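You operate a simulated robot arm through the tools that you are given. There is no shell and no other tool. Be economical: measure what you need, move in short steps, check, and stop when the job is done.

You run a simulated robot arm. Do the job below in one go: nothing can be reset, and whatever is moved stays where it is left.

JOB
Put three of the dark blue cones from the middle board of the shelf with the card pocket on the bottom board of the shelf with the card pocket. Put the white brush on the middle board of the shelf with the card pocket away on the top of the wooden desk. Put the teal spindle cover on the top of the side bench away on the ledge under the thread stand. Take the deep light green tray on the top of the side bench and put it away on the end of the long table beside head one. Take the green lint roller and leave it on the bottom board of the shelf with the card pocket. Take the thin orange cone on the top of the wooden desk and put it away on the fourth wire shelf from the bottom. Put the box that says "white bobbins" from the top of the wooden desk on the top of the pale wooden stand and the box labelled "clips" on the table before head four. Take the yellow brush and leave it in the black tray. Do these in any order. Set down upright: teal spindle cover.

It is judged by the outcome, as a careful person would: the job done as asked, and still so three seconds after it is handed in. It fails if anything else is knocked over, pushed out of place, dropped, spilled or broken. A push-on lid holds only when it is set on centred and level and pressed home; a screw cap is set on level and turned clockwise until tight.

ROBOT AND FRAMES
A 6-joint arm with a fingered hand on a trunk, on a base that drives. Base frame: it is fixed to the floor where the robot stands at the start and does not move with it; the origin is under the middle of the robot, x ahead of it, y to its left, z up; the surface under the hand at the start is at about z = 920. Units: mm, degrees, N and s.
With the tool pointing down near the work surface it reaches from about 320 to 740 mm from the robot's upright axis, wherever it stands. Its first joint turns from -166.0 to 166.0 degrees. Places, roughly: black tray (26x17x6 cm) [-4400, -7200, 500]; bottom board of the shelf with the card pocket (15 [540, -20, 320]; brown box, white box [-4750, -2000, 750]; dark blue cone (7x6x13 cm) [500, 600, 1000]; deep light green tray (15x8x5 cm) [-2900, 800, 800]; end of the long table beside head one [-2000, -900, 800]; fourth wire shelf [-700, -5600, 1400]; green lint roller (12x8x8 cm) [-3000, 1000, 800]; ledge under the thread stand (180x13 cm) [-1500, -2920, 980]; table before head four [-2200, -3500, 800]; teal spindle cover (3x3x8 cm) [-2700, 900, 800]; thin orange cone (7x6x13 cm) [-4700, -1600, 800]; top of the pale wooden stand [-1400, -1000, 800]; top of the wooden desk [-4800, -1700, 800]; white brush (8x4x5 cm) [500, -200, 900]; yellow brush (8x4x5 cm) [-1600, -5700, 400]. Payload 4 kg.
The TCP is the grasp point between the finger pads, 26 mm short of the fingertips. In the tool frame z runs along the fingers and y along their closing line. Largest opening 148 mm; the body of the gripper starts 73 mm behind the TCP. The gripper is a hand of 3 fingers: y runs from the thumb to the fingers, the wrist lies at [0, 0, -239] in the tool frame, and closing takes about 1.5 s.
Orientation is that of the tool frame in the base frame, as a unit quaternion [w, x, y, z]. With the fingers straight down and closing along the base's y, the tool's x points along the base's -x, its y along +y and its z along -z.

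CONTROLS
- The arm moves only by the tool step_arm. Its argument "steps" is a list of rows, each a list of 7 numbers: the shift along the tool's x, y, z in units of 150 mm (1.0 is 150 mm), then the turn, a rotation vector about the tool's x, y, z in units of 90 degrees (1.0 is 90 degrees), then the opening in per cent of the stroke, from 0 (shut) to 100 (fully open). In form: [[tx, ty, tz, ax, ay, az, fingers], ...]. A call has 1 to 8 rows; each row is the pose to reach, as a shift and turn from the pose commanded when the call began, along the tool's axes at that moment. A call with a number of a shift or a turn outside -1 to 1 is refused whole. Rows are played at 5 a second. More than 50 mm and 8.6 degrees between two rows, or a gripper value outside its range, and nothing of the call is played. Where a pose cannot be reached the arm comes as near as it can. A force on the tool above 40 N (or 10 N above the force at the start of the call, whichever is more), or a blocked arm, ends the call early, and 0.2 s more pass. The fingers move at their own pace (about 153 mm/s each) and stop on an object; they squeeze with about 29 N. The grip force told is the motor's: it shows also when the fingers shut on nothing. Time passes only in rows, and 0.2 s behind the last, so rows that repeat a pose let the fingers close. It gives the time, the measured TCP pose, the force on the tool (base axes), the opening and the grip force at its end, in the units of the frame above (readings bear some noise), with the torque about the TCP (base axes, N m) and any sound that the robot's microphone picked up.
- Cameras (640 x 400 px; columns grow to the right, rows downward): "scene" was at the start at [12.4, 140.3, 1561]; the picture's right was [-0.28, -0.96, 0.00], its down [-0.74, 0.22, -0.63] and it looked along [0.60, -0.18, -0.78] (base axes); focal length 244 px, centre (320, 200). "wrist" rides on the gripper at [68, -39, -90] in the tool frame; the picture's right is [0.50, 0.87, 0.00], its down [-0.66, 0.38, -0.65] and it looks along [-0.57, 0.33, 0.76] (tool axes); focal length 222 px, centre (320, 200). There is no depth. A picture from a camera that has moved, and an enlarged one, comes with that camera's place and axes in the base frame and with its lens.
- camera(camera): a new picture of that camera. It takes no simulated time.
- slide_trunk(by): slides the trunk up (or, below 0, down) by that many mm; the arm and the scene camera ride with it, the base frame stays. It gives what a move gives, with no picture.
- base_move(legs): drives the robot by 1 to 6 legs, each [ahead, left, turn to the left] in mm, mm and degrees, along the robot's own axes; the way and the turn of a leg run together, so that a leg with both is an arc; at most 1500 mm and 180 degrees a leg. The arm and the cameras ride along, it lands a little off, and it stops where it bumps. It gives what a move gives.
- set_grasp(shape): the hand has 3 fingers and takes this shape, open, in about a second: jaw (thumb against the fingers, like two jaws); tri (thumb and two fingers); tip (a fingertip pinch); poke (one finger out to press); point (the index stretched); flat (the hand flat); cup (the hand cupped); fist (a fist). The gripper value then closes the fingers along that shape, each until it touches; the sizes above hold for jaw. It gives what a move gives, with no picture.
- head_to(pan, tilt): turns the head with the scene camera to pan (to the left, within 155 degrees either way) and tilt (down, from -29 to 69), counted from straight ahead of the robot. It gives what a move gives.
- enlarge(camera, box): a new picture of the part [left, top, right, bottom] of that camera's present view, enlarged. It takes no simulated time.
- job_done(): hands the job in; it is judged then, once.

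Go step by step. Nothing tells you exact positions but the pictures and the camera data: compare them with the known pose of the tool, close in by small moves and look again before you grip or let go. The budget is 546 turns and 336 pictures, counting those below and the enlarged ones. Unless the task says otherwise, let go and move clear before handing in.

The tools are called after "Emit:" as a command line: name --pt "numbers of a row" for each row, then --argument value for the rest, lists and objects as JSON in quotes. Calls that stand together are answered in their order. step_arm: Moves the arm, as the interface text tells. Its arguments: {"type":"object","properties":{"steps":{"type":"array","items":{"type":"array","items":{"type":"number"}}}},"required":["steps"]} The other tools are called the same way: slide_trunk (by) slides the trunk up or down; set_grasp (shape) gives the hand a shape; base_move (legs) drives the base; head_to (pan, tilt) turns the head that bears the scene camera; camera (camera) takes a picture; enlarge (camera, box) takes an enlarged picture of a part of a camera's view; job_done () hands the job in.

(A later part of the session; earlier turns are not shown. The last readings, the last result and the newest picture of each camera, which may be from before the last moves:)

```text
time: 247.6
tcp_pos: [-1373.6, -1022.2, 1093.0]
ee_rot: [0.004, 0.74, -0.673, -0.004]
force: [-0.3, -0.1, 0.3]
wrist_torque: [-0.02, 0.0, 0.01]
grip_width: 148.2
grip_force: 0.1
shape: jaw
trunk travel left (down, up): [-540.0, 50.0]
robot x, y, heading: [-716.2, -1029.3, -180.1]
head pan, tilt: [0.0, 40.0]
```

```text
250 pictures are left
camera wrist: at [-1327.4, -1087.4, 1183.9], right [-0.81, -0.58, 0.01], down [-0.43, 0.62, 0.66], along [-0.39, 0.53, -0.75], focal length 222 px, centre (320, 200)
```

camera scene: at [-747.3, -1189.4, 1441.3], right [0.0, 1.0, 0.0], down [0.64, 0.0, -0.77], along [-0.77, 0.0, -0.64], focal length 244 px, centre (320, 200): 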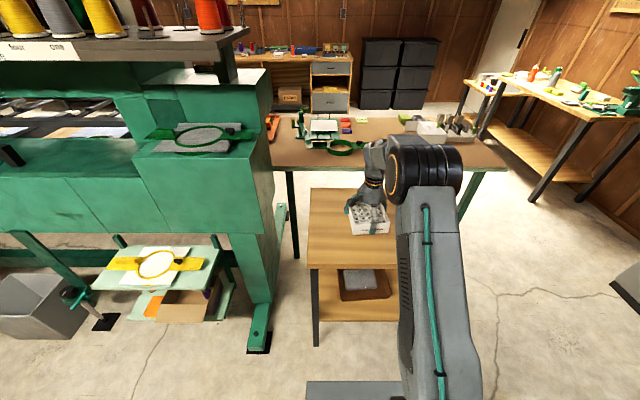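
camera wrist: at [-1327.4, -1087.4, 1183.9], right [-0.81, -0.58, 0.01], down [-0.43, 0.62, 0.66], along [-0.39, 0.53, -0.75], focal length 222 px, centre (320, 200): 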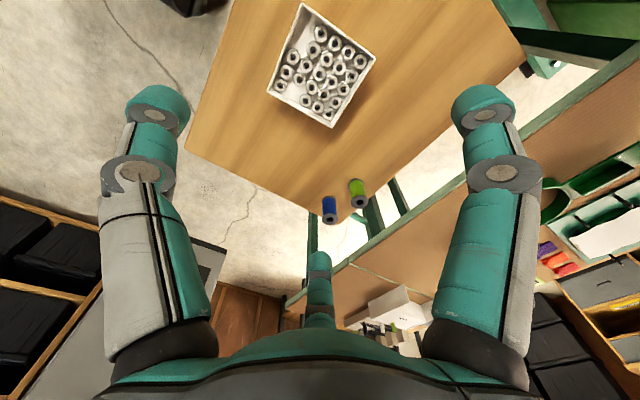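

White bobbins done. Now to the side bench: drive down the aisle and turn to face it.

Emit:
base_move --legs '[[0, -1160, 0], [1300, 0, 0], [900, 0, 0], [0, 400, 0], [0, 0, -90]]'

Emit:
head_to --pan 0 --tilt 35

Emit:
camera --camera "scene"

```text
time: 269.9
tcp_pos: [-2926.3, 351.0, 1093.4]
ee_rot: [0.0, -0.053, 0.999, 0.006]
force: [0.2, 0.1, 0.4]
wrist_torque: [0.01, 0.0, -0.04]
grip_width: 147.8
grip_force: 0.1
shape: jaw
trunk travel left (down, up): [-540.0, 50.0]
robot x, y, heading: [-2930.6, -299.8, 90.6]
head pan, tilt: [0.0, 40.0]
```

```text
time: 270.5
tcp_pos: [-2928.0, 349.7, 1093.7]
ee_rot: [0.0, -0.052, 0.999, 0.006]
force: [0.2, -0.7, -0.7]
wrist_torque: [-0.01, 0.03, -0.01]
grip_width: 147.8
grip_force: 0.1
shape: jaw
trunk travel left (down, up): [-540.0, 50.0]
robot x, y, heading: [-2931.4, -304.4, 90.4]
head pan, tilt: [0.0, 35.0]
```

```text
249 pictures are left
camera scene: at [-3090.4, -275.3, 1598.8], right [1.0, 0.01, 0.0], down [0.01, -0.57, -0.82], along [-0.01, 0.82, -0.57], focal length 244 px, centre (320, 200)
```

scene: 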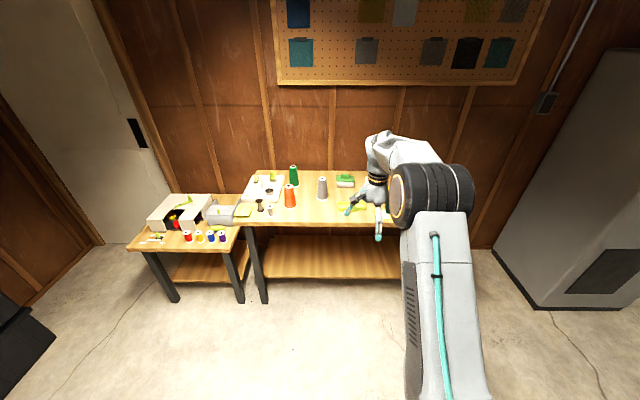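

Emit:
enlarge --camera "scene" --box '[230, 150, 420, 270]'

Emit:
camera --camera "wrist"

```text
3.33 times, centred on (325, 210) of scene
camera zoom: at [-3090.4, -275.3, 1598.8], right [1.0, 0.01, 0.0], down [0.01, -0.57, -0.82], along [-0.01, 0.82, -0.57], focal length 812 px, centre (303, 167)
```

zoom: 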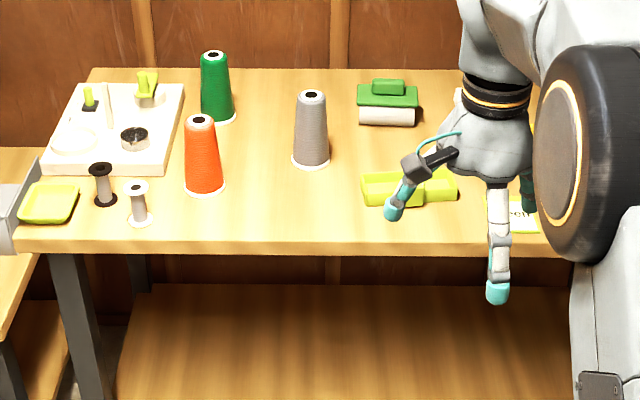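

```text
247 pictures are left
camera wrist: at [-2990.7, 301.3, 1184.0], right [-0.59, 0.81, 0.01], down [0.61, 0.44, 0.66], along [0.53, 0.39, -0.75], focal length 222 px, centre (320, 200)
```

wrist: 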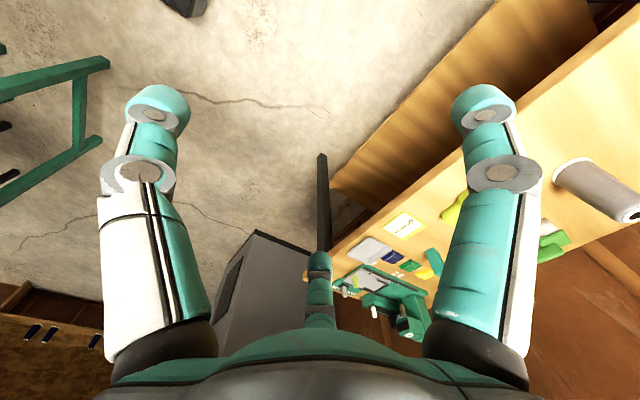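

I see the deep light green tray (~-2925, 813) and green lint roller (~-2949, 1031). I drive the hand over the tray.

Emit:
base_move --legs '[[455, 0, -0.5]]'

Emit:
camera --camera "wrist"

Emit:
camera --camera "scene"

```text
time: 273.3
tcp_pos: [-2931.6, 807.6, 1093.8]
ee_rot: [0.0, -0.052, 0.999, 0.007]
force: [0.0, -0.4, -0.6]
wrist_torque: [0.0, -0.02, 0.02]
grip_width: 147.9
grip_force: 0.1
shape: jaw
trunk travel left (down, up): [-540.0, 50.0]
robot x, y, heading: [-2933.5, 156.8, 90.5]
head pan, tilt: [0.0, 35.0]
```

```text
246 pictures are left
camera wrist: at [-2995.0, 759.5, 1183.9], right [-0.59, 0.81, 0.01], down [0.61, 0.44, 0.66], along [0.53, 0.39, -0.75], focal length 222 px, centre (320, 200)
```

wrist: 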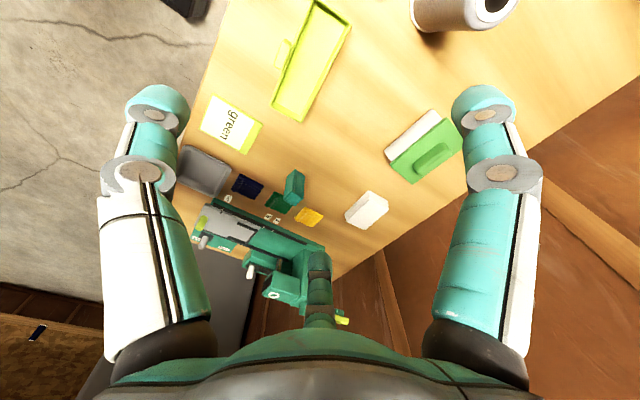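

```text
245 pictures are left
camera scene: at [-3095.2, 183.2, 1598.9], right [1.0, 0.01, 0.0], down [0.01, -0.57, -0.82], along [-0.01, 0.82, -0.57], focal length 244 px, centre (320, 200)
```

scene: 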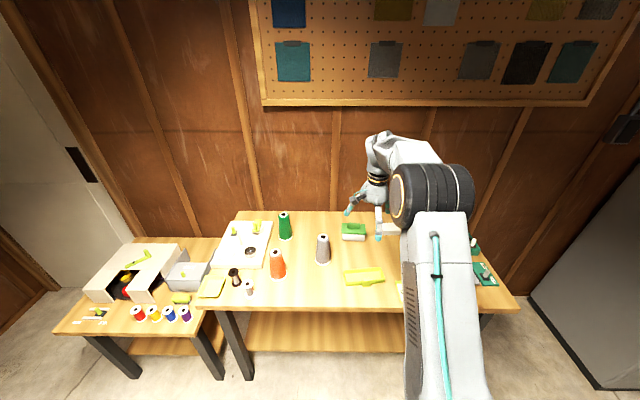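

Emit:
enlarge --camera "wrist" --box '[170, 0, 400, 250]'

Emit:
enlarge --camera "scene" --box '[180, 190, 420, 320]'

```text
1.60 times, centred on (285, 125) of wrist
camera zoom: at [-2995.0, 759.5, 1183.9], right [-0.59, 0.81, 0.01], down [0.61, 0.44, 0.66], along [0.53, 0.39, -0.75], focal length 355 px, centre (376, 320)
```

zoom: 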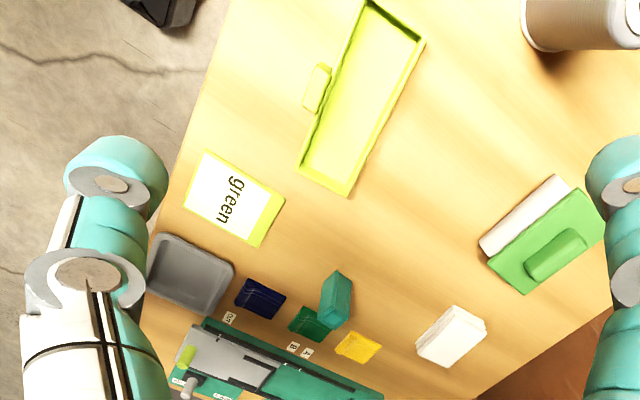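

```text
2.67 times, centred on (300, 255) of scene
camera zoom: at [-3095.2, 183.2, 1598.9], right [1.0, 0.01, 0.0], down [0.01, -0.57, -0.82], along [-0.01, 0.82, -0.57], focal length 650 px, centre (373, 53)
```

zoom: 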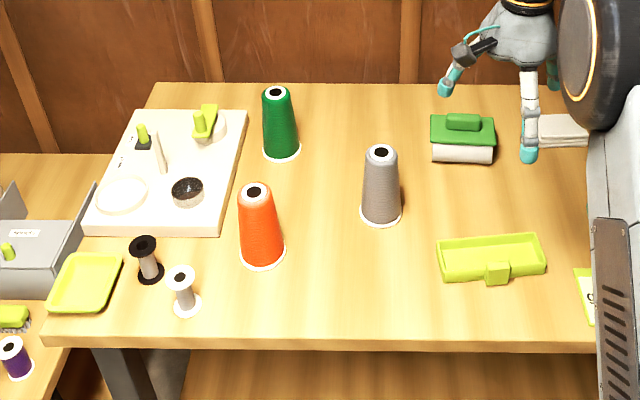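

The tray (≈140×52) has a tab on its front, so I rotate the hand 180° to put the thumb behind and straddle the tab with the two fingers.

Emit:
step_arm --pt "0 0 0 0 0 -0.09 100" --pt "0 0 0 0 0 -0.18 100" --pt "0 0 0 0 0 -0.27 100" --pt "0 0 0 0 0 -0.36 100" --pt "0 0 0 0 0 -0.45 100" --pt "0 0 0 0 0 -0.54 100" --pt "0 0 0 0 0 -0.63 100" --pt "0 0 0 0 0 -0.72 100"

Emit:
step_arm --pt "0 0 0 0 0 -0.09 100" --pt "0 0 0 0 0 -0.18 100" --pt "0 0 0 0 0 -0.27 100" --pt "0 0 0 0 0 -0.36 100" --pt "0 0 0 0 0 -0.45 100" --pt "0 0 0 0 0 -0.54 100" --pt "0 0 0 0 0 -0.63 100" --pt "0 0 0 0 0 -0.72 100"

Emit:
step_arm --pt "0 0 0 0 0 -0.09 100" --pt "0 0 0 0 0 -0.18 100" --pt "0 0 0 0 0 -0.27 100" --pt "0 0 0 0 0 -0.36 100" --pt "0 0 0 0 0 -0.45 100" --pt "0 0 0 0 0 -0.54 100"

Emit:
camera --camera "wrist"

```text
time: 275.1
tcp_pos: [-2931.5, 807.9, 1095.0]
ee_rot: [0.004, -0.581, 0.814, 0.005]
force: [0.1, -0.3, 0.4]
wrist_torque: [0.05, 0.01, 0.0]
grip_width: 148.1
grip_force: 0.1
shape: jaw
trunk travel left (down, up): [-540.0, 50.0]
robot x, y, heading: [-2934.8, 155.3, 90.6]
head pan, tilt: [0.0, 35.0]
```

```text
time: 276.9
tcp_pos: [-2931.9, 807.4, 1093.0]
ee_rot: [-0.006, 0.926, -0.377, -0.002]
force: [0.4, -0.2, -0.4]
wrist_torque: [-0.01, -0.04, -0.01]
grip_width: 148.1
grip_force: 0.1
shape: jaw
trunk travel left (down, up): [-540.0, 50.0]
robot x, y, heading: [-2933.7, 155.3, 90.4]
head pan, tilt: [0.0, 35.0]
```

```text
time: 278.3
tcp_pos: [-3021.9, 728.3, 1012.6]
ee_rot: [-0.05, 0.997, -0.026, 0.044]
force: [1.0, -0.1, 0.9]
wrist_torque: [-0.02, 0.01, -0.01]
grip_width: 147.9
grip_force: 0.1
shape: jaw
out of reach, approached as far as the arm can: row 2, 3, 4, 5, 6
trunk travel left (down, up): [-540.0, 50.0]
robot x, y, heading: [-2929.8, 155.6, 90.7]
head pan, tilt: [0.0, 35.0]
```

```text
242 pictures are left
camera wrist: at [-2960.6, 752.5, 1110.9], right [0.46, -0.89, -0.04], down [-0.73, -0.4, 0.55], along [-0.51, -0.22, -0.83], focal length 222 px, centre (320, 200)
```

wrist: 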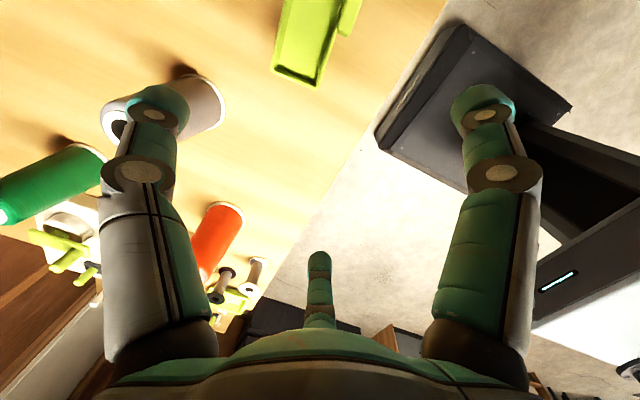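

That hit a wrist limit. I rotate back the same amount and check the pose.

Emit:
step_arm --pt "0 0 0 0 0 0.09 100" --pt "0 0 0 0 0 0.18 100" --pt "0 0 0 0 0 0.27 100" --pt "0 0 0 0 0 0.36 100" --pt "0 0 0 0 0 0.45 100" --pt "0 0 0 0 0 0.54 100"

```text
time: 279.7
tcp_pos: [-3023.7, 728.3, 1011.4]
ee_rot: [-0.063, 0.897, -0.437, 0.021]
force: [-0.5, 0.2, -0.1]
wrist_torque: [-0.02, 0.02, 0.03]
grip_width: 148.1
grip_force: 0.1
shape: jaw
trunk travel left (down, up): [-540.0, 50.0]
robot x, y, heading: [-2932.8, 154.0, 90.3]
head pan, tilt: [0.0, 35.0]
```

The command became the measured pose. The hand is 3-fold symmetric, so a 60° turn suffices. I level the tool, raise it, then turn to put a single finger at the back.

Emit:
step_arm --pt "0 0 -0.2 -0.04 0.005 0 100" --pt "0 0 -0.4 -0.084 0.011 0 100"

Emit:
step_arm --pt "0 0 0 0 0 0.085 100" --pt "0 0 0 0 0 0.17 100" --pt "0 0 0 0 0 0.255 100" --pt "0 0 0 0 0 0.34 100" --pt "0 0 0 0 0 0.425 100" --pt "0 0 0 0 0 0.51 100" --pt "0 0 0 0 0 0.595 100" --pt "0 0 0 0 0 0.673 100"

Emit:
camera --camera "wrist"

```text
time: 280.3
tcp_pos: [-3029.1, 721.8, 1072.9]
ee_rot: [0.0, 0.9, -0.436, -0.002]
force: [-0.7, -0.3, -0.3]
wrist_torque: [0.0, -0.01, -0.03]
grip_width: 148.1
grip_force: 0.0
shape: jaw
trunk travel left (down, up): [-540.0, 50.0]
robot x, y, heading: [-2935.7, 155.0, 90.4]
head pan, tilt: [0.0, 35.0]
```

```text
time: 282.1
tcp_pos: [-3027.7, 723.9, 1072.5]
ee_rot: [-0.001, -0.556, 0.831, 0.001]
force: [-0.1, 0.0, 0.8]
wrist_torque: [-0.01, 0.04, 0.01]
grip_width: 148.0
grip_force: 0.1
shape: jaw
trunk travel left (down, up): [-540.0, 50.0]
robot x, y, heading: [-2934.7, 154.7, 90.7]
head pan, tilt: [0.0, 35.0]
```

```text
241 pictures are left
camera wrist: at [-3018.1, 644.2, 1163.1], right [-0.99, -0.13, 0.0], down [-0.1, 0.75, 0.65], along [-0.09, 0.65, -0.76], focal length 222 px, centre (320, 200)
```

wrist: 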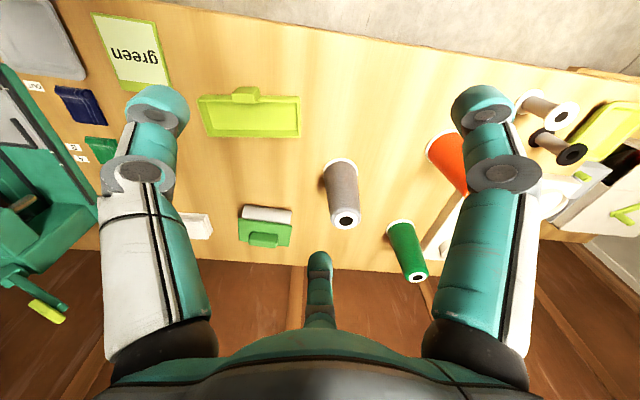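

Good view. Tray centre ≈(-2932, 783). I move the hand centre 15 mm in front of it and descend partway.

Emit:
step_arm --pt "-0.2 -0.19 0 0 0 0 100" --pt "-0.4 -0.38 0 0 0 0 100" --pt "-0.52 -0.492 0.15 0 0 0 100" --pt "-0.52 -0.492 0.45 0 0 0 100" --pt "-0.52 -0.492 0.75 0 0 0 100" --pt "-0.52 -0.492 0.9 0 0 0 100"

Emit:
camera --camera "wrist"

```text
time: 283.5
tcp_pos: [-2930.3, 767.4, 936.2]
ee_rot: [0.0, -0.557, 0.831, 0.001]
force: [0.1, -0.7, -0.2]
wrist_torque: [0.02, 0.01, 0.01]
grip_width: 148.0
grip_force: 0.1
shape: jaw
trunk travel left (down, up): [-540.0, 50.0]
robot x, y, heading: [-2933.4, 155.8, 90.6]
head pan, tilt: [0.0, 35.0]
```

```text
240 pictures are left
camera wrist: at [-2919.6, 688.2, 1027.1], right [-0.99, -0.13, 0.0], down [-0.1, 0.75, 0.65], along [-0.09, 0.65, -0.76], focal length 222 px, centre (320, 200)
```

wrist: 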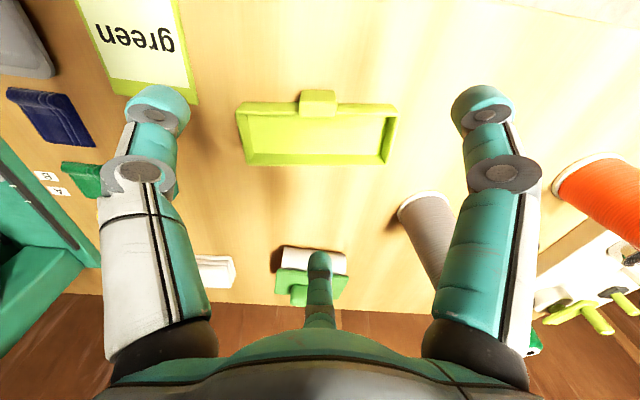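

Emit:
step_arm --pt "0 0 0.25 0 0 0 100" --pt "0 0 0.5 0 0 0 100" --pt "0 0 0.75 0 0 0 100"

Emit:
camera --camera "wrist"

Emit:
enlarge --camera "scene" --box '[300, 220, 440, 320]'

```text
time: 284.3
tcp_pos: [-2930.6, 767.2, 824.6]
ee_rot: [0.0, -0.556, 0.831, 0.001]
force: [-1.0, -0.4, 2.3]
wrist_torque: [0.0, -0.02, -0.02]
grip_width: 148.1
grip_force: 0.1
shape: jaw
trunk travel left (down, up): [-540.0, 50.0]
robot x, y, heading: [-2933.1, 156.1, 90.8]
head pan, tilt: [0.0, 35.0]
```

```text
239 pictures are left
camera wrist: at [-2919.4, 688.3, 915.4], right [-0.99, -0.13, 0.0], down [-0.1, 0.75, 0.65], along [-0.09, 0.65, -0.76], focal length 222 px, centre (320, 200)
```

wrist: 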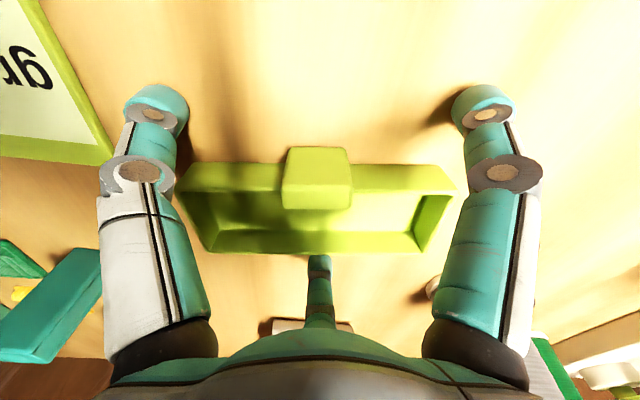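

```text
4.00 times, centred on (370, 270) of scene
camera zoom: at [-3095.3, 182.1, 1599.1], right [1.0, 0.01, 0.0], down [0.01, -0.57, -0.82], along [-0.01, 0.82, -0.57], focal length 975 px, centre (120, -80)
```

zoom: 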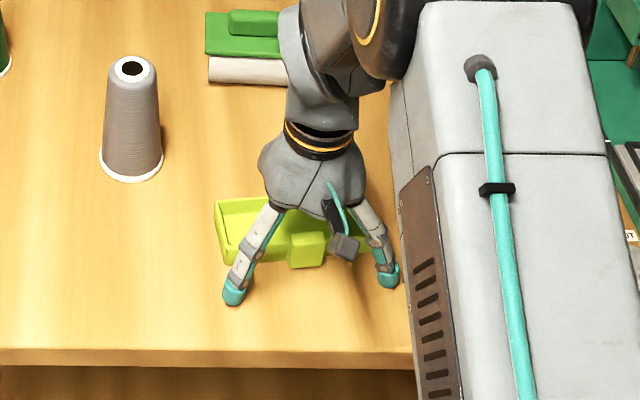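

Emit:
step_arm --pt "0 0 0.02 0 0 0 100" --pt "0 0 0.04 0 0 0 100"

```text
time: 285.0
tcp_pos: [-2930.4, 769.2, 823.6]
ee_rot: [0.001, -0.557, 0.83, 0.003]
force: [-0.9, -4.0, 20.3]
wrist_torque: [-0.36, -0.13, -0.27]
grip_width: 147.8
grip_force: 0.0
shape: jaw
trunk travel left (down, up): [-540.0, 50.0]
robot x, y, heading: [-2933.7, 160.5, 90.5]
head pan, tilt: [0.0, 35.0]
stopped in row 2: the force on the tool passed its limit at 41 N (the readings are from after the stop); the commanded pose is now the measured one
```

Bench surface at ~798. I raise 6 mm and close on the tray.

Emit:
step_arm --pt "0 0 -0.04 0 0 0 100"

Emit:
step_arm --pt "0 0 0 0 0 0 60" --pt "0 0 0 0 0 0 40" --pt "0 0 0 0 0 0 20" --pt "0 0 0 0 0 0 0" --pt "0 0 0 0 0 0 0" --pt "0 0 0 0 0 0 0" --pt "0 0 0 0 0 0 0"

Emit:
camera --camera "wrist"

```text
time: 285.4
tcp_pos: [-2931.5, 769.3, 826.9]
ee_rot: [0.001, -0.557, 0.831, 0.002]
force: [-0.6, 0.4, 0.3]
wrist_torque: [0.02, 0.03, 0.01]
grip_width: 147.8
grip_force: 0.1
shape: jaw
trunk travel left (down, up): [-540.0, 50.0]
robot x, y, heading: [-2931.0, 156.9, 90.7]
head pan, tilt: [0.0, 35.0]
```

```text
time: 287.0
tcp_pos: [-2931.1, 769.6, 828.0]
ee_rot: [0.001, -0.557, 0.831, 0.003]
force: [1.2, 1.3, 1.5]
wrist_torque: [0.14, -0.05, -0.03]
grip_width: 53.9
grip_force: 29.1
shape: jaw
trunk travel left (down, up): [-540.0, 50.0]
robot x, y, heading: [-2932.7, 157.0, 90.7]
head pan, tilt: [0.0, 35.0]
```

```text
237 pictures are left
camera wrist: at [-2920.2, 690.0, 917.5], right [-0.99, -0.13, 0.0], down [-0.1, 0.75, 0.66], along [-0.09, 0.65, -0.75], focal length 222 px, centre (320, 200)
```

wrist: 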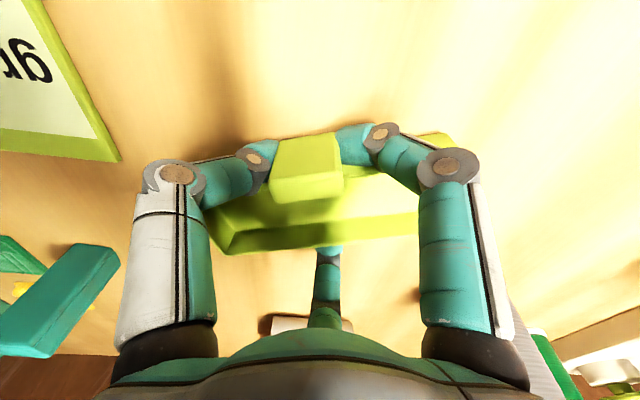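

Emit:
step_arm --pt "0 0 -0.05 0 0 0 0" --pt "0 0 -0.2 0 0 0 0" --pt "0 0 -0.5 0 0 0 0" --pt "0 0 -0.8 0 0 0 0" --pt "0 0 -1.0 0 0 0 0"

Emit:
camera --camera "wrist"

Emit:
enlarge --camera "scene" --box '[300, 180, 440, 280]'

```text
time: 288.2
tcp_pos: [-2931.0, 767.7, 977.7]
ee_rot: [0.0, -0.557, 0.83, 0.002]
force: [-0.1, 0.0, -0.9]
wrist_torque: [0.0, 0.01, 0.0]
grip_width: 53.6
grip_force: 29.1
shape: jaw
trunk travel left (down, up): [-540.0, 50.0]
robot x, y, heading: [-2930.7, 156.3, 90.6]
head pan, tilt: [0.0, 35.0]
```

```text
236 pictures are left
camera wrist: at [-2920.7, 689.6, 1068.4], right [-0.99, -0.13, 0.0], down [-0.1, 0.75, 0.66], along [-0.09, 0.65, -0.75], focal length 222 px, centre (320, 200)
```

wrist: 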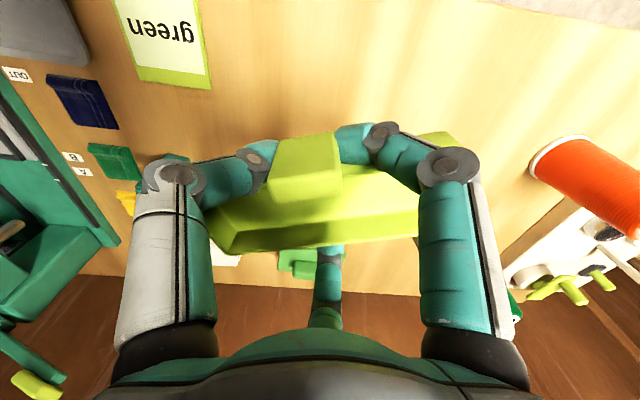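

```text
4.00 times, centred on (370, 230) of scene
camera zoom: at [-3095.2, 182.7, 1598.8], right [1.0, 0.01, 0.0], down [0.01, -0.57, -0.82], along [-0.01, 0.82, -0.57], focal length 975 px, centre (120, 80)
```

zoom: 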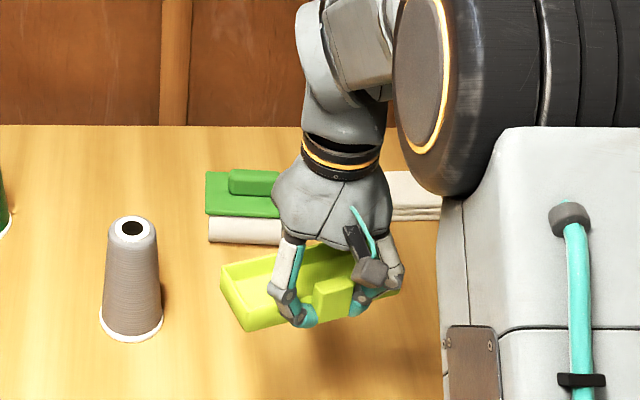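

Held. I back away, turn toward the long table from its west side and look.

Emit:
slide_trunk --by 50

Emit:
base_move --legs '[[-600, 250, 0], [0, 0, -90]]'

Emit:
head_to --pan 0 --tilt 30

Emit:
camera --camera "scene"

Emit:
head_to --pan -35 --tilt 30

Emit:
camera --camera "scene"

```text
time: 289.2
tcp_pos: [-2931.0, 768.5, 1028.3]
ee_rot: [0.001, -0.557, 0.831, 0.002]
force: [-0.3, 0.4, 0.0]
wrist_torque: [0.0, 0.03, 0.0]
grip_width: 53.3
grip_force: 29.3
shape: jaw
trunk travel left (down, up): [-590.0, 0.0]
robot x, y, heading: [-2935.4, 156.7, 90.7]
head pan, tilt: [0.0, 35.0]
```

```text
time: 296.6
tcp_pos: [-2564.1, -445.2, 1027.9]
ee_rot: [0.002, 0.193, 0.981, 0.001]
force: [-0.7, 0.2, -0.9]
wrist_torque: [0.02, -0.03, -0.05]
grip_width: 53.1
grip_force: 29.1
shape: jaw
trunk travel left (down, up): [-590.0, 0.0]
robot x, y, heading: [-3177.6, -448.4, 0.8]
head pan, tilt: [0.0, 35.0]
```

```text
time: 297.2
tcp_pos: [-2564.1, -445.9, 1028.0]
ee_rot: [0.002, 0.192, 0.981, 0.001]
force: [-0.6, 0.4, -0.7]
wrist_torque: [-0.03, -0.01, 0.0]
grip_width: 53.1
grip_force: 28.8
shape: jaw
trunk travel left (down, up): [-590.0, 0.0]
robot x, y, heading: [-3178.0, -443.2, 0.5]
head pan, tilt: [0.0, 30.0]
```

```text
234 pictures are left
camera scene: at [-3150.3, -282.8, 1656.6], right [0.01, -1.0, 0.0], down [-0.5, -0.01, -0.87], along [0.87, 0.01, -0.5], focal length 244 px, centre (320, 200)
```

scene: 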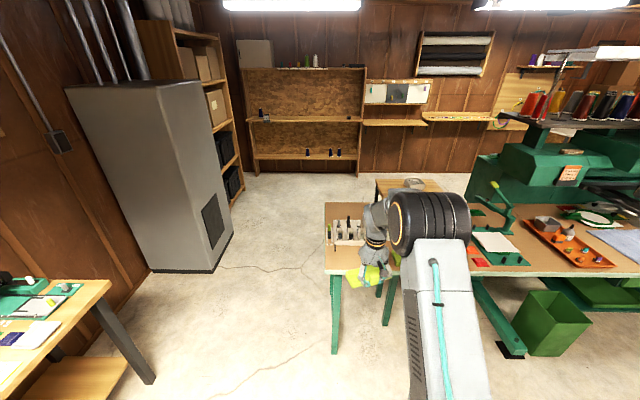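

```text
time: 298.3
tcp_pos: [-2564.5, -445.3, 1029.1]
ee_rot: [0.003, 0.192, 0.981, 0.001]
force: [-0.2, -0.8, -0.4]
wrist_torque: [0.02, -0.02, 0.01]
grip_width: 53.2
grip_force: 29.0
shape: jaw
trunk travel left (down, up): [-590.0, 0.0]
robot x, y, heading: [-3177.7, -446.5, 0.6]
head pan, tilt: [-35.0, 30.0]
```

```text
233 pictures are left
camera scene: at [-3165.9, -334.8, 1656.7], right [-0.56, -0.83, 0.0], down [-0.41, 0.28, -0.87], along [0.72, -0.49, -0.5], focal length 244 px, centre (320, 200)
```

scene: 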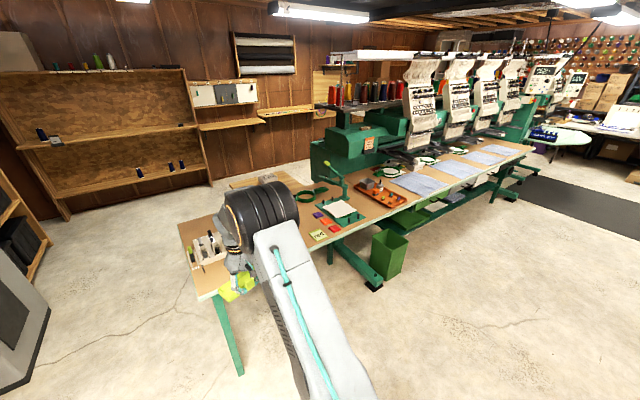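

Emit:
base_move --legs '[[0, -350, -0.5], [350, 0, 0]]'

Emit:
camera --camera "wrist"

Emit:
head_to --pan 0 --tilt 40

Emit:
camera --camera "scene"

```text
time: 302.4
tcp_pos: [-2213.4, -794.7, 1027.5]
ee_rot: [0.002, 0.196, 0.981, 0.002]
force: [0.0, 0.3, -0.5]
wrist_torque: [0.04, 0.01, -0.03]
grip_width: 53.2
grip_force: 29.4
shape: jaw
trunk travel left (down, up): [-590.0, 0.0]
robot x, y, heading: [-2828.6, -793.4, 0.3]
head pan, tilt: [-35.0, 30.0]
```

```text
232 pictures are left
camera wrist: at [-2291.6, -806.4, 1117.7], right [-0.13, 0.99, 0.0], down [0.75, 0.1, 0.66], along [0.65, 0.09, -0.75], focal length 222 px, centre (320, 200)
```

wrist: 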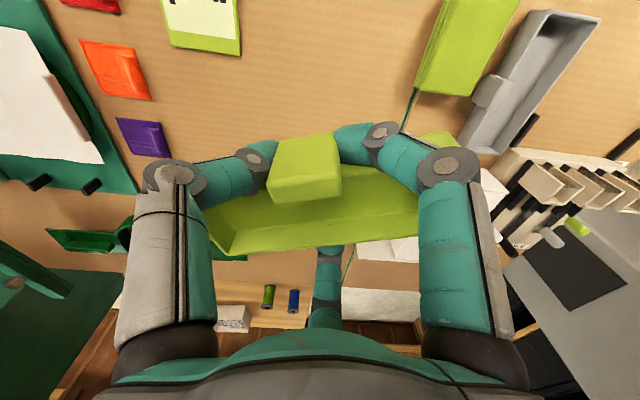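

```text
time: 303.4
tcp_pos: [-2213.6, -794.5, 1027.4]
ee_rot: [0.002, 0.196, 0.981, 0.002]
force: [0.0, 0.2, -1.1]
wrist_torque: [0.0, 0.02, 0.02]
grip_width: 53.2
grip_force: 28.4
shape: jaw
trunk travel left (down, up): [-590.0, 0.0]
robot x, y, heading: [-2825.0, -787.7, 0.4]
head pan, tilt: [0.0, 40.0]
```

```text
231 pictures are left
camera scene: at [-2803.7, -627.4, 1641.3], right [0.0, -1.0, 0.0], down [-0.64, 0.0, -0.77], along [0.77, 0.0, -0.64], focal length 244 px, centre (320, 200)
```

scene: 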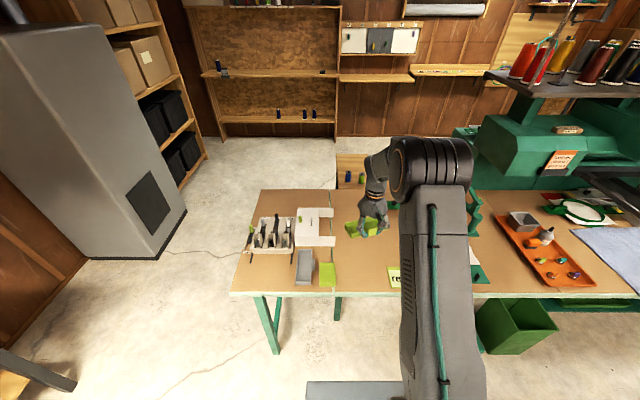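

Free area is about x −2230..−1900, y −990..−690. I move over it and lower.

Emit:
base_move --legs '[[133, -40, 0]]'

Emit:
slide_trunk --by -140

Emit:
camera --camera "wrist"

Emit:
camera --camera "scene"

```text
time: 304.7
tcp_pos: [-2079.2, -834.9, 1026.8]
ee_rot: [0.002, 0.197, 0.98, 0.001]
force: [0.3, 0.6, -1.0]
wrist_torque: [0.0, 0.03, 0.01]
grip_width: 53.4
grip_force: 29.0
shape: jaw
trunk travel left (down, up): [-590.0, 0.0]
robot x, y, heading: [-2693.4, -829.0, 0.1]
head pan, tilt: [0.0, 40.0]
```

```text
time: 306.4
tcp_pos: [-2081.0, -834.3, 888.6]
ee_rot: [0.002, 0.196, 0.981, 0.001]
force: [0.0, -0.7, -0.4]
wrist_torque: [0.03, 0.0, 0.0]
grip_width: 53.4
grip_force: 28.9
shape: jaw
trunk travel left (down, up): [-450.0, 140.0]
robot x, y, heading: [-2693.4, -831.1, 0.4]
head pan, tilt: [0.0, 40.0]
```

```text
230 pictures are left
camera wrist: at [-2158.4, -846.0, 977.9], right [-0.13, 0.99, 0.0], down [0.75, 0.1, 0.66], along [0.65, 0.09, -0.75], focal length 222 px, centre (320, 200)
```

wrist: 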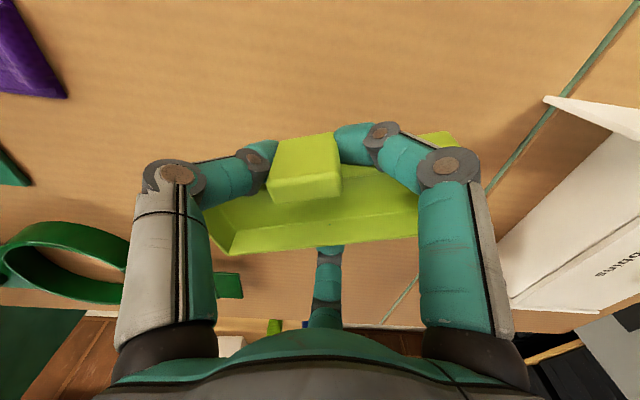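

```text
229 pictures are left
camera scene: at [-2670.3, -667.1, 1501.4], right [0.0, -1.0, 0.0], down [-0.64, 0.0, -0.77], along [0.77, 0.0, -0.64], focal length 244 px, centre (320, 200)
```

scene: 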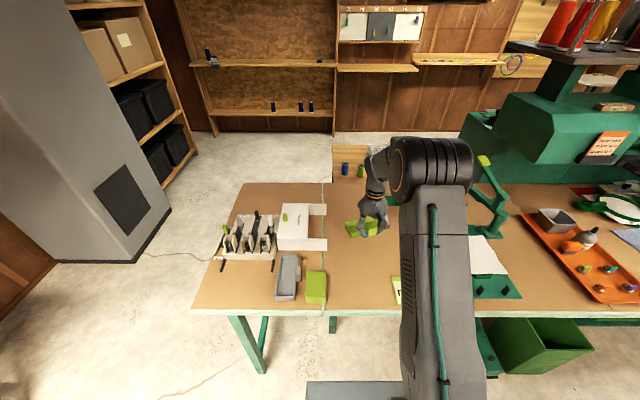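

Emit:
step_arm --pt "0 0 0.1 0 0 0 0" --pt "0 0 0.2 0 0 0 0" --pt "0 0 0.28 0 0 0 0"

Emit:
step_arm --pt "0 0 0.03 0 0 0 0" --pt "0 0 0.04 0 0 0 0"

Emit:
step_arm --pt "0 0 0.03 0 0 0 0" --pt "0 0 0.04 0 0 0 0"

Emit:
enlarge --camera "scene" --box '[320, 190, 420, 260]'

```text
time: 307.2
tcp_pos: [-2079.8, -833.6, 847.4]
ee_rot: [0.004, 0.196, 0.981, 0.002]
force: [-1.3, -0.3, 10.2]
wrist_torque: [-0.01, -0.45, -0.03]
grip_width: 53.2
grip_force: 29.2
shape: jaw
trunk travel left (down, up): [-450.0, 140.0]
robot x, y, heading: [-2695.4, -829.2, 0.4]
head pan, tilt: [0.0, 40.0]
```

```text
time: 307.8
tcp_pos: [-2078.7, -834.5, 844.9]
ee_rot: [0.008, 0.197, 0.98, 0.003]
force: [-2.7, -2.0, 18.0]
wrist_torque: [-0.07, -0.53, -0.03]
grip_width: 53.2
grip_force: 29.2
shape: jaw
trunk travel left (down, up): [-450.0, 140.0]
robot x, y, heading: [-2695.6, -831.1, 0.4]
head pan, tilt: [0.0, 40.0]
stopped in row 2: the force on the tool passed its limit at 42 N (the readings are from after the stop); the commanded pose is now the measured one
```

```text
time: 308.2
tcp_pos: [-2076.4, -834.8, 845.5]
ee_rot: [0.013, 0.195, 0.981, 0.003]
force: [-3.4, -0.1, 20.0]
wrist_torque: [-0.21, -0.21, -0.05]
grip_width: 53.7
grip_force: 29.4
shape: jaw
trunk travel left (down, up): [-450.0, 140.0]
robot x, y, heading: [-2696.9, -827.7, 0.3]
head pan, tilt: [0.0, 40.0]
stopped in row 2: the force on the tool passed its limit at 46 N (the readings are from after the stop); the commanded pose is now the measured one
```

```text
5.71 times, centred on (370, 225) of scene
camera zoom: at [-2672.8, -667.1, 1501.3], right [0.0, -1.0, 0.0], down [-0.64, 0.0, -0.77], along [0.77, 0.0, -0.64], focal length 1393 px, centre (34, 57)
```

zoom: 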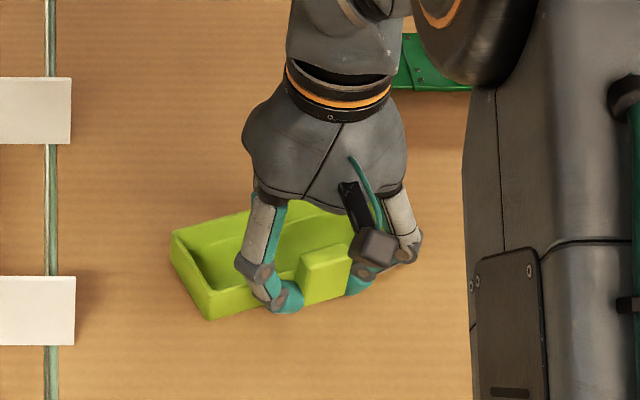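

The tray is down on the table. Release and rise.

Emit:
step_arm --pt "0 0 -0.02 0 0 0 0" --pt "0 0 -0.02 0 0 0 50" --pt "0 0 -0.02 0 0 0 80" --pt "0 0 -0.02 0 0 0 90" --pt "0 0 -0.02 0 0 0 90"

Emit:
step_arm --pt "0 0 -0.25 0 0 0 90" --pt "0 0 -0.55 0 0 0 90" --pt "0 0 -0.85 0 0 0 90" --pt "0 0 -1.0 0 0 0 90"

Emit:
slide_trunk --by 140

Emit:
camera --camera "wrist"

```text
time: 309.4
tcp_pos: [-2075.3, -835.5, 849.2]
ee_rot: [0.012, 0.196, 0.981, 0.003]
force: [7.7, -8.1, 37.2]
wrist_torque: [1.32, 1.11, 0.01]
grip_width: 123.2
grip_force: 0.0
shape: jaw
trunk travel left (down, up): [-450.0, 140.0]
robot x, y, heading: [-2694.0, -829.3, 0.3]
head pan, tilt: [0.0, 40.0]
```

```text
time: 310.4
tcp_pos: [-2077.9, -834.1, 997.8]
ee_rot: [0.01, 0.196, 0.98, 0.002]
force: [0.3, -0.2, 0.0]
wrist_torque: [0.01, -0.02, 0.02]
grip_width: 132.9
grip_force: 0.1
shape: jaw
trunk travel left (down, up): [-450.0, 140.0]
robot x, y, heading: [-2692.2, -831.9, 0.5]
head pan, tilt: [0.0, 40.0]
```

```text
time: 312.1
tcp_pos: [-2078.5, -834.0, 1134.9]
ee_rot: [0.01, 0.196, 0.981, 0.003]
force: [0.2, -1.0, -0.7]
wrist_torque: [-0.02, 0.0, 0.01]
grip_width: 133.1
grip_force: 0.0
shape: jaw
trunk travel left (down, up): [-590.0, 0.0]
robot x, y, heading: [-2692.4, -827.6, 0.3]
head pan, tilt: [0.0, 40.0]
```

```text
227 pictures are left
camera wrist: at [-2158.1, -846.3, 1225.6], right [-0.13, 0.99, 0.0], down [0.74, 0.1, 0.67], along [0.66, 0.09, -0.74], focal length 222 px, centre (320, 200)
```

wrist: 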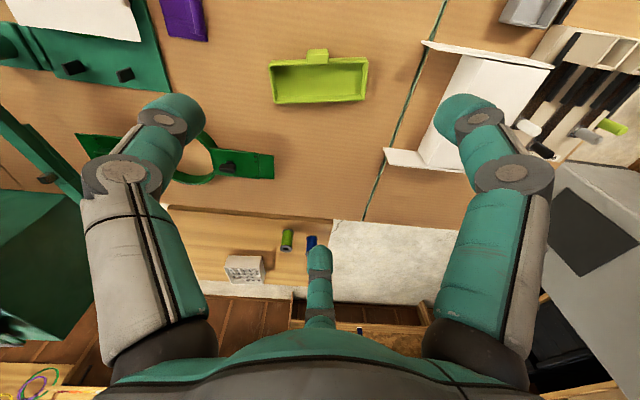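

Tray placed. Next, the lint roller: back off, turn to the bench, approach.

Emit:
base_move --legs '[[-260, 0, 0], [0, 0, 90], [1030, 0, 0]]'

Emit:
step_arm --pt "0 0 0 0.006 0.012 0 100"

Emit:
camera --camera "wrist"

Emit:
camera --camera "scene"

```text
time: 322.7
tcp_pos: [-2970.7, 818.2, 1134.9]
ee_rot: [0.005, -0.561, 0.828, 0.009]
force: [-0.5, -1.1, -0.1]
wrist_torque: [-0.02, 0.01, 0.0]
grip_width: 132.9
grip_force: 0.1
shape: jaw
trunk travel left (down, up): [-590.0, 0.0]
robot x, y, heading: [-2965.5, 202.7, 91.1]
head pan, tilt: [0.0, 40.0]
```

```text
time: 323.1
tcp_pos: [-2969.8, 816.8, 1136.2]
ee_rot: [0.0, -0.56, 0.828, 0.001]
force: [0.4, -0.1, -0.3]
wrist_torque: [0.03, 0.01, 0.02]
grip_width: 148.0
grip_force: 0.0
shape: jaw
trunk travel left (down, up): [-590.0, 0.0]
robot x, y, heading: [-2963.8, 202.5, 91.0]
head pan, tilt: [0.0, 40.0]
```

```text
226 pictures are left
camera wrist: at [-2958.8, 738.0, 1227.4], right [-0.99, -0.14, 0.0], down [-0.11, 0.75, 0.65], along [-0.09, 0.65, -0.76], focal length 222 px, centre (320, 200)
```

wrist: 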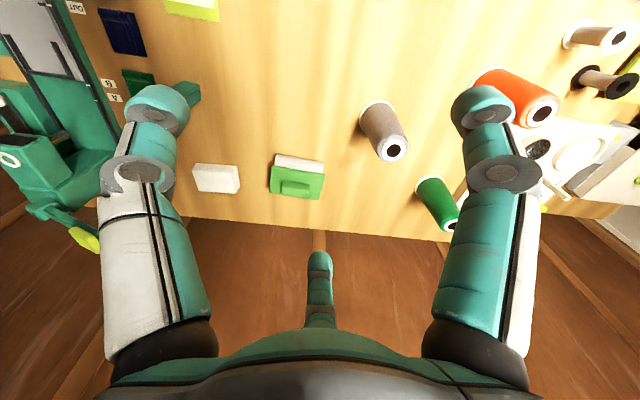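

```text
225 pictures are left
camera scene: at [-3129.0, 224.6, 1641.3], right [1.0, 0.02, 0.0], down [0.01, -0.64, -0.77], along [-0.01, 0.77, -0.64], focal length 244 px, centre (320, 200)
```

scene: 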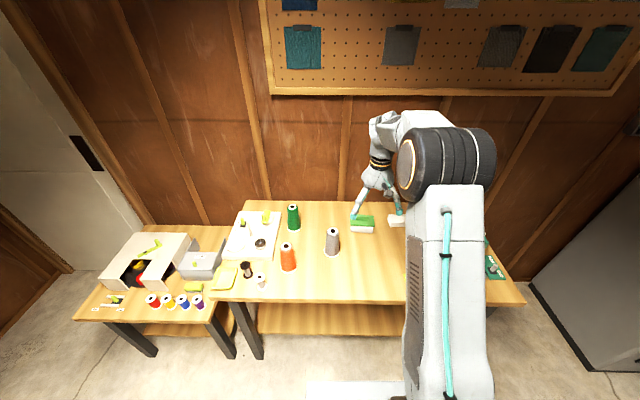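

Emit:
base_move --legs '[[90, 0, -0.5]]'

Emit:
camera --camera "wrist"

```text
time: 324.2
tcp_pos: [-2965.5, 908.2, 1135.7]
ee_rot: [0.0, -0.557, 0.831, -0.002]
force: [-0.4, 0.1, -0.4]
wrist_torque: [-0.02, -0.04, 0.01]
grip_width: 147.9
grip_force: 0.0
shape: jaw
trunk travel left (down, up): [-590.0, 0.0]
robot x, y, heading: [-2967.2, 289.3, 90.5]
head pan, tilt: [0.0, 40.0]
```

```text
224 pictures are left
camera wrist: at [-2955.4, 829.1, 1226.8], right [-0.99, -0.13, 0.0], down [-0.1, 0.75, 0.65], along [-0.09, 0.65, -0.76], focal length 222 px, centre (320, 200)
```

wrist: 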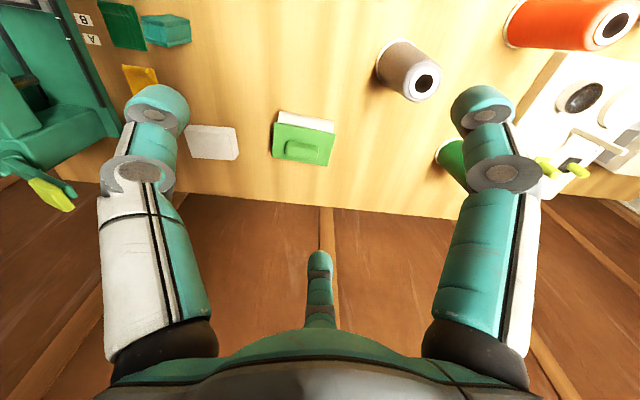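

Emit:
step_arm --pt "-0.2 0.04 0.1 0 0 0.02 100" --pt "-0.4 0.08 0.3 0 0 0.04 100" --pt "-0.6 0.11 0.5 0 0 0.055 100" --pt "-0.617 0.113 0.8 0 0 0.055 100" --pt "-0.617 0.113 1.0 0 0 0.055 100"

Emit:
camera --camera "wrist"

```text
time: 325.4
tcp_pos: [-2947.6, 999.7, 986.8]
ee_rot: [0.0, -0.521, 0.854, -0.001]
force: [-0.6, 0.3, 0.0]
wrist_torque: [0.06, -0.01, -0.03]
grip_width: 147.9
grip_force: 0.1
shape: jaw
trunk travel left (down, up): [-590.0, 0.0]
robot x, y, heading: [-2967.1, 296.6, 90.5]
head pan, tilt: [0.0, 40.0]
```

```text
223 pictures are left
camera wrist: at [-2943.8, 920.0, 1076.9], right [-1.0, -0.05, 0.0], down [-0.04, 0.76, 0.65], along [-0.03, 0.65, -0.76], focal length 222 px, centre (320, 200)
```

wrist: 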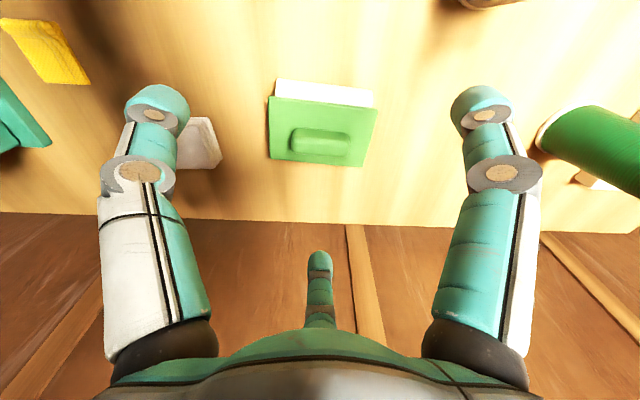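

Emit:
step_arm --pt "0 0 0.25 0 0 0.06 100" --pt "0 0 0.5 0 0 0.06 100" --pt "0 0 0.7 0 0 0.06 100"

Emit:
camera --camera "wrist"

Emit:
enlarge --camera "scene" --box '[320, 180, 440, 270]'

```text
time: 326.2
tcp_pos: [-2946.4, 999.5, 882.6]
ee_rot: [0.0, -0.479, 0.878, 0.0]
force: [0.9, -0.2, 0.2]
wrist_torque: [0.0, -0.02, -0.02]
grip_width: 147.8
grip_force: 0.1
shape: jaw
trunk travel left (down, up): [-590.0, 0.0]
robot x, y, heading: [-2968.8, 291.5, 90.5]
head pan, tilt: [0.0, 40.0]
```

```text
222 pictures are left
camera wrist: at [-2950.0, 919.7, 971.9], right [-1.0, 0.05, 0.0], down [0.03, 0.76, 0.65], along [0.03, 0.65, -0.76], focal length 222 px, centre (320, 200)
```

wrist: 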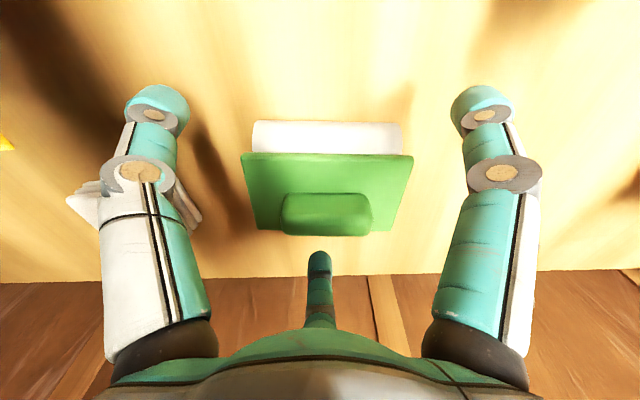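

```text
4.44 times, centred on (380, 225) of scene
camera zoom: at [-3130.1, 316.4, 1641.4], right [1.0, 0.01, 0.0], down [0.01, -0.64, -0.77], along [-0.01, 0.77, -0.64], focal length 1083 px, centre (53, 89)
```

zoom: 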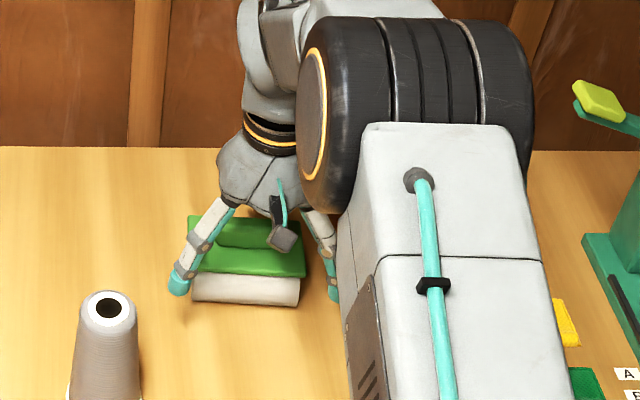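

Emit:
step_arm --pt "-0.02 0.013 0.1 0 0 0 100" --pt "-0.02 0.013 0.25 0 0 0 100" --pt "-0.02 0.013 0.33 0 0 0 100"

Emit:
camera --camera "wrist"

```text
time: 327.0
tcp_pos: [-2947.1, 1002.5, 832.7]
ee_rot: [0.0, -0.48, 0.877, -0.001]
force: [0.3, -0.2, 0.2]
wrist_torque: [0.02, -0.05, 0.0]
grip_width: 147.9
grip_force: 0.1
shape: jaw
trunk travel left (down, up): [-590.0, 0.0]
robot x, y, heading: [-2970.1, 290.9, 90.7]
head pan, tilt: [0.0, 40.0]
```

```text
220 pictures are left
camera wrist: at [-2950.5, 923.0, 922.9], right [-1.0, 0.05, 0.0], down [0.03, 0.76, 0.65], along [0.03, 0.65, -0.76], focal length 222 px, centre (320, 200)
```

wrist: 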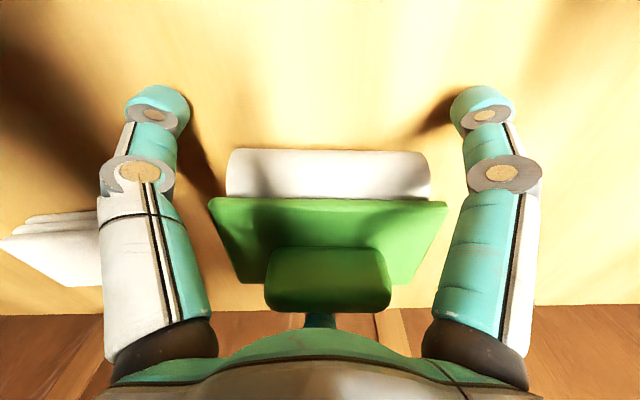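

Emit:
step_arm --pt "0 0 0 0 0 0 70" --pt "0 0 0 0 0 0 50" --pt "0 0 0 0 0 0 30" --pt "0 0 0 0 0 0 0" --pt "0 0 0 0 0 0 0" --pt "0 0 0 0 0 0 0"

Emit:
step_arm --pt "0 0 -0.05 0 0 0 0" --pt "0 0 -0.2 0 0 0 0" --pt "0 0 -0.5 0 0 0 0"

Emit:
camera --camera "wrist"

Emit:
enlarge --camera "scene" --box '[320, 160, 440, 250]'

```text
time: 328.4
tcp_pos: [-2946.9, 1001.8, 833.6]
ee_rot: [0.0, -0.48, 0.877, -0.001]
force: [-0.4, 0.3, -1.4]
wrist_torque: [-0.01, -0.03, 0.01]
grip_width: 48.4
grip_force: 28.8
shape: jaw
trunk travel left (down, up): [-590.0, 0.0]
robot x, y, heading: [-2967.4, 294.0, 90.7]
head pan, tilt: [0.0, 40.0]
```

```text
time: 329.2
tcp_pos: [-2946.5, 1001.7, 906.7]
ee_rot: [-0.001, -0.48, 0.877, -0.001]
force: [0.0, 0.1, -1.8]
wrist_torque: [-0.01, 0.0, 0.02]
grip_width: 48.5
grip_force: 29.2
shape: jaw
trunk travel left (down, up): [-590.0, 0.0]
robot x, y, heading: [-2972.0, 295.8, 90.3]
head pan, tilt: [0.0, 40.0]
```

```text
219 pictures are left
camera wrist: at [-2950.3, 921.8, 997.2], right [-1.0, 0.05, 0.0], down [0.03, 0.76, 0.65], along [0.03, 0.65, -0.76], focal length 222 px, centre (320, 200)
```

wrist: 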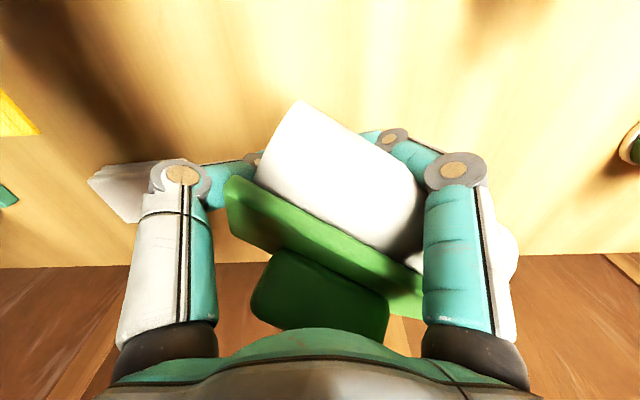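

```text
4.44 times, centred on (380, 205) of scene
camera zoom: at [-3130.1, 316.1, 1641.2], right [1.0, 0.01, 0.0], down [0.01, -0.64, -0.77], along [-0.01, 0.77, -0.64], focal length 1083 px, centre (53, 178)
```

zoom: 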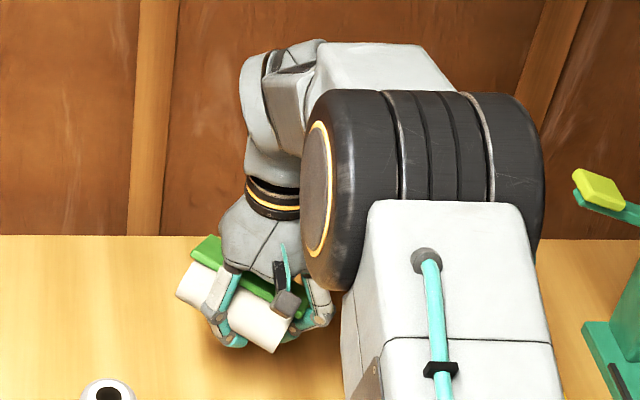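

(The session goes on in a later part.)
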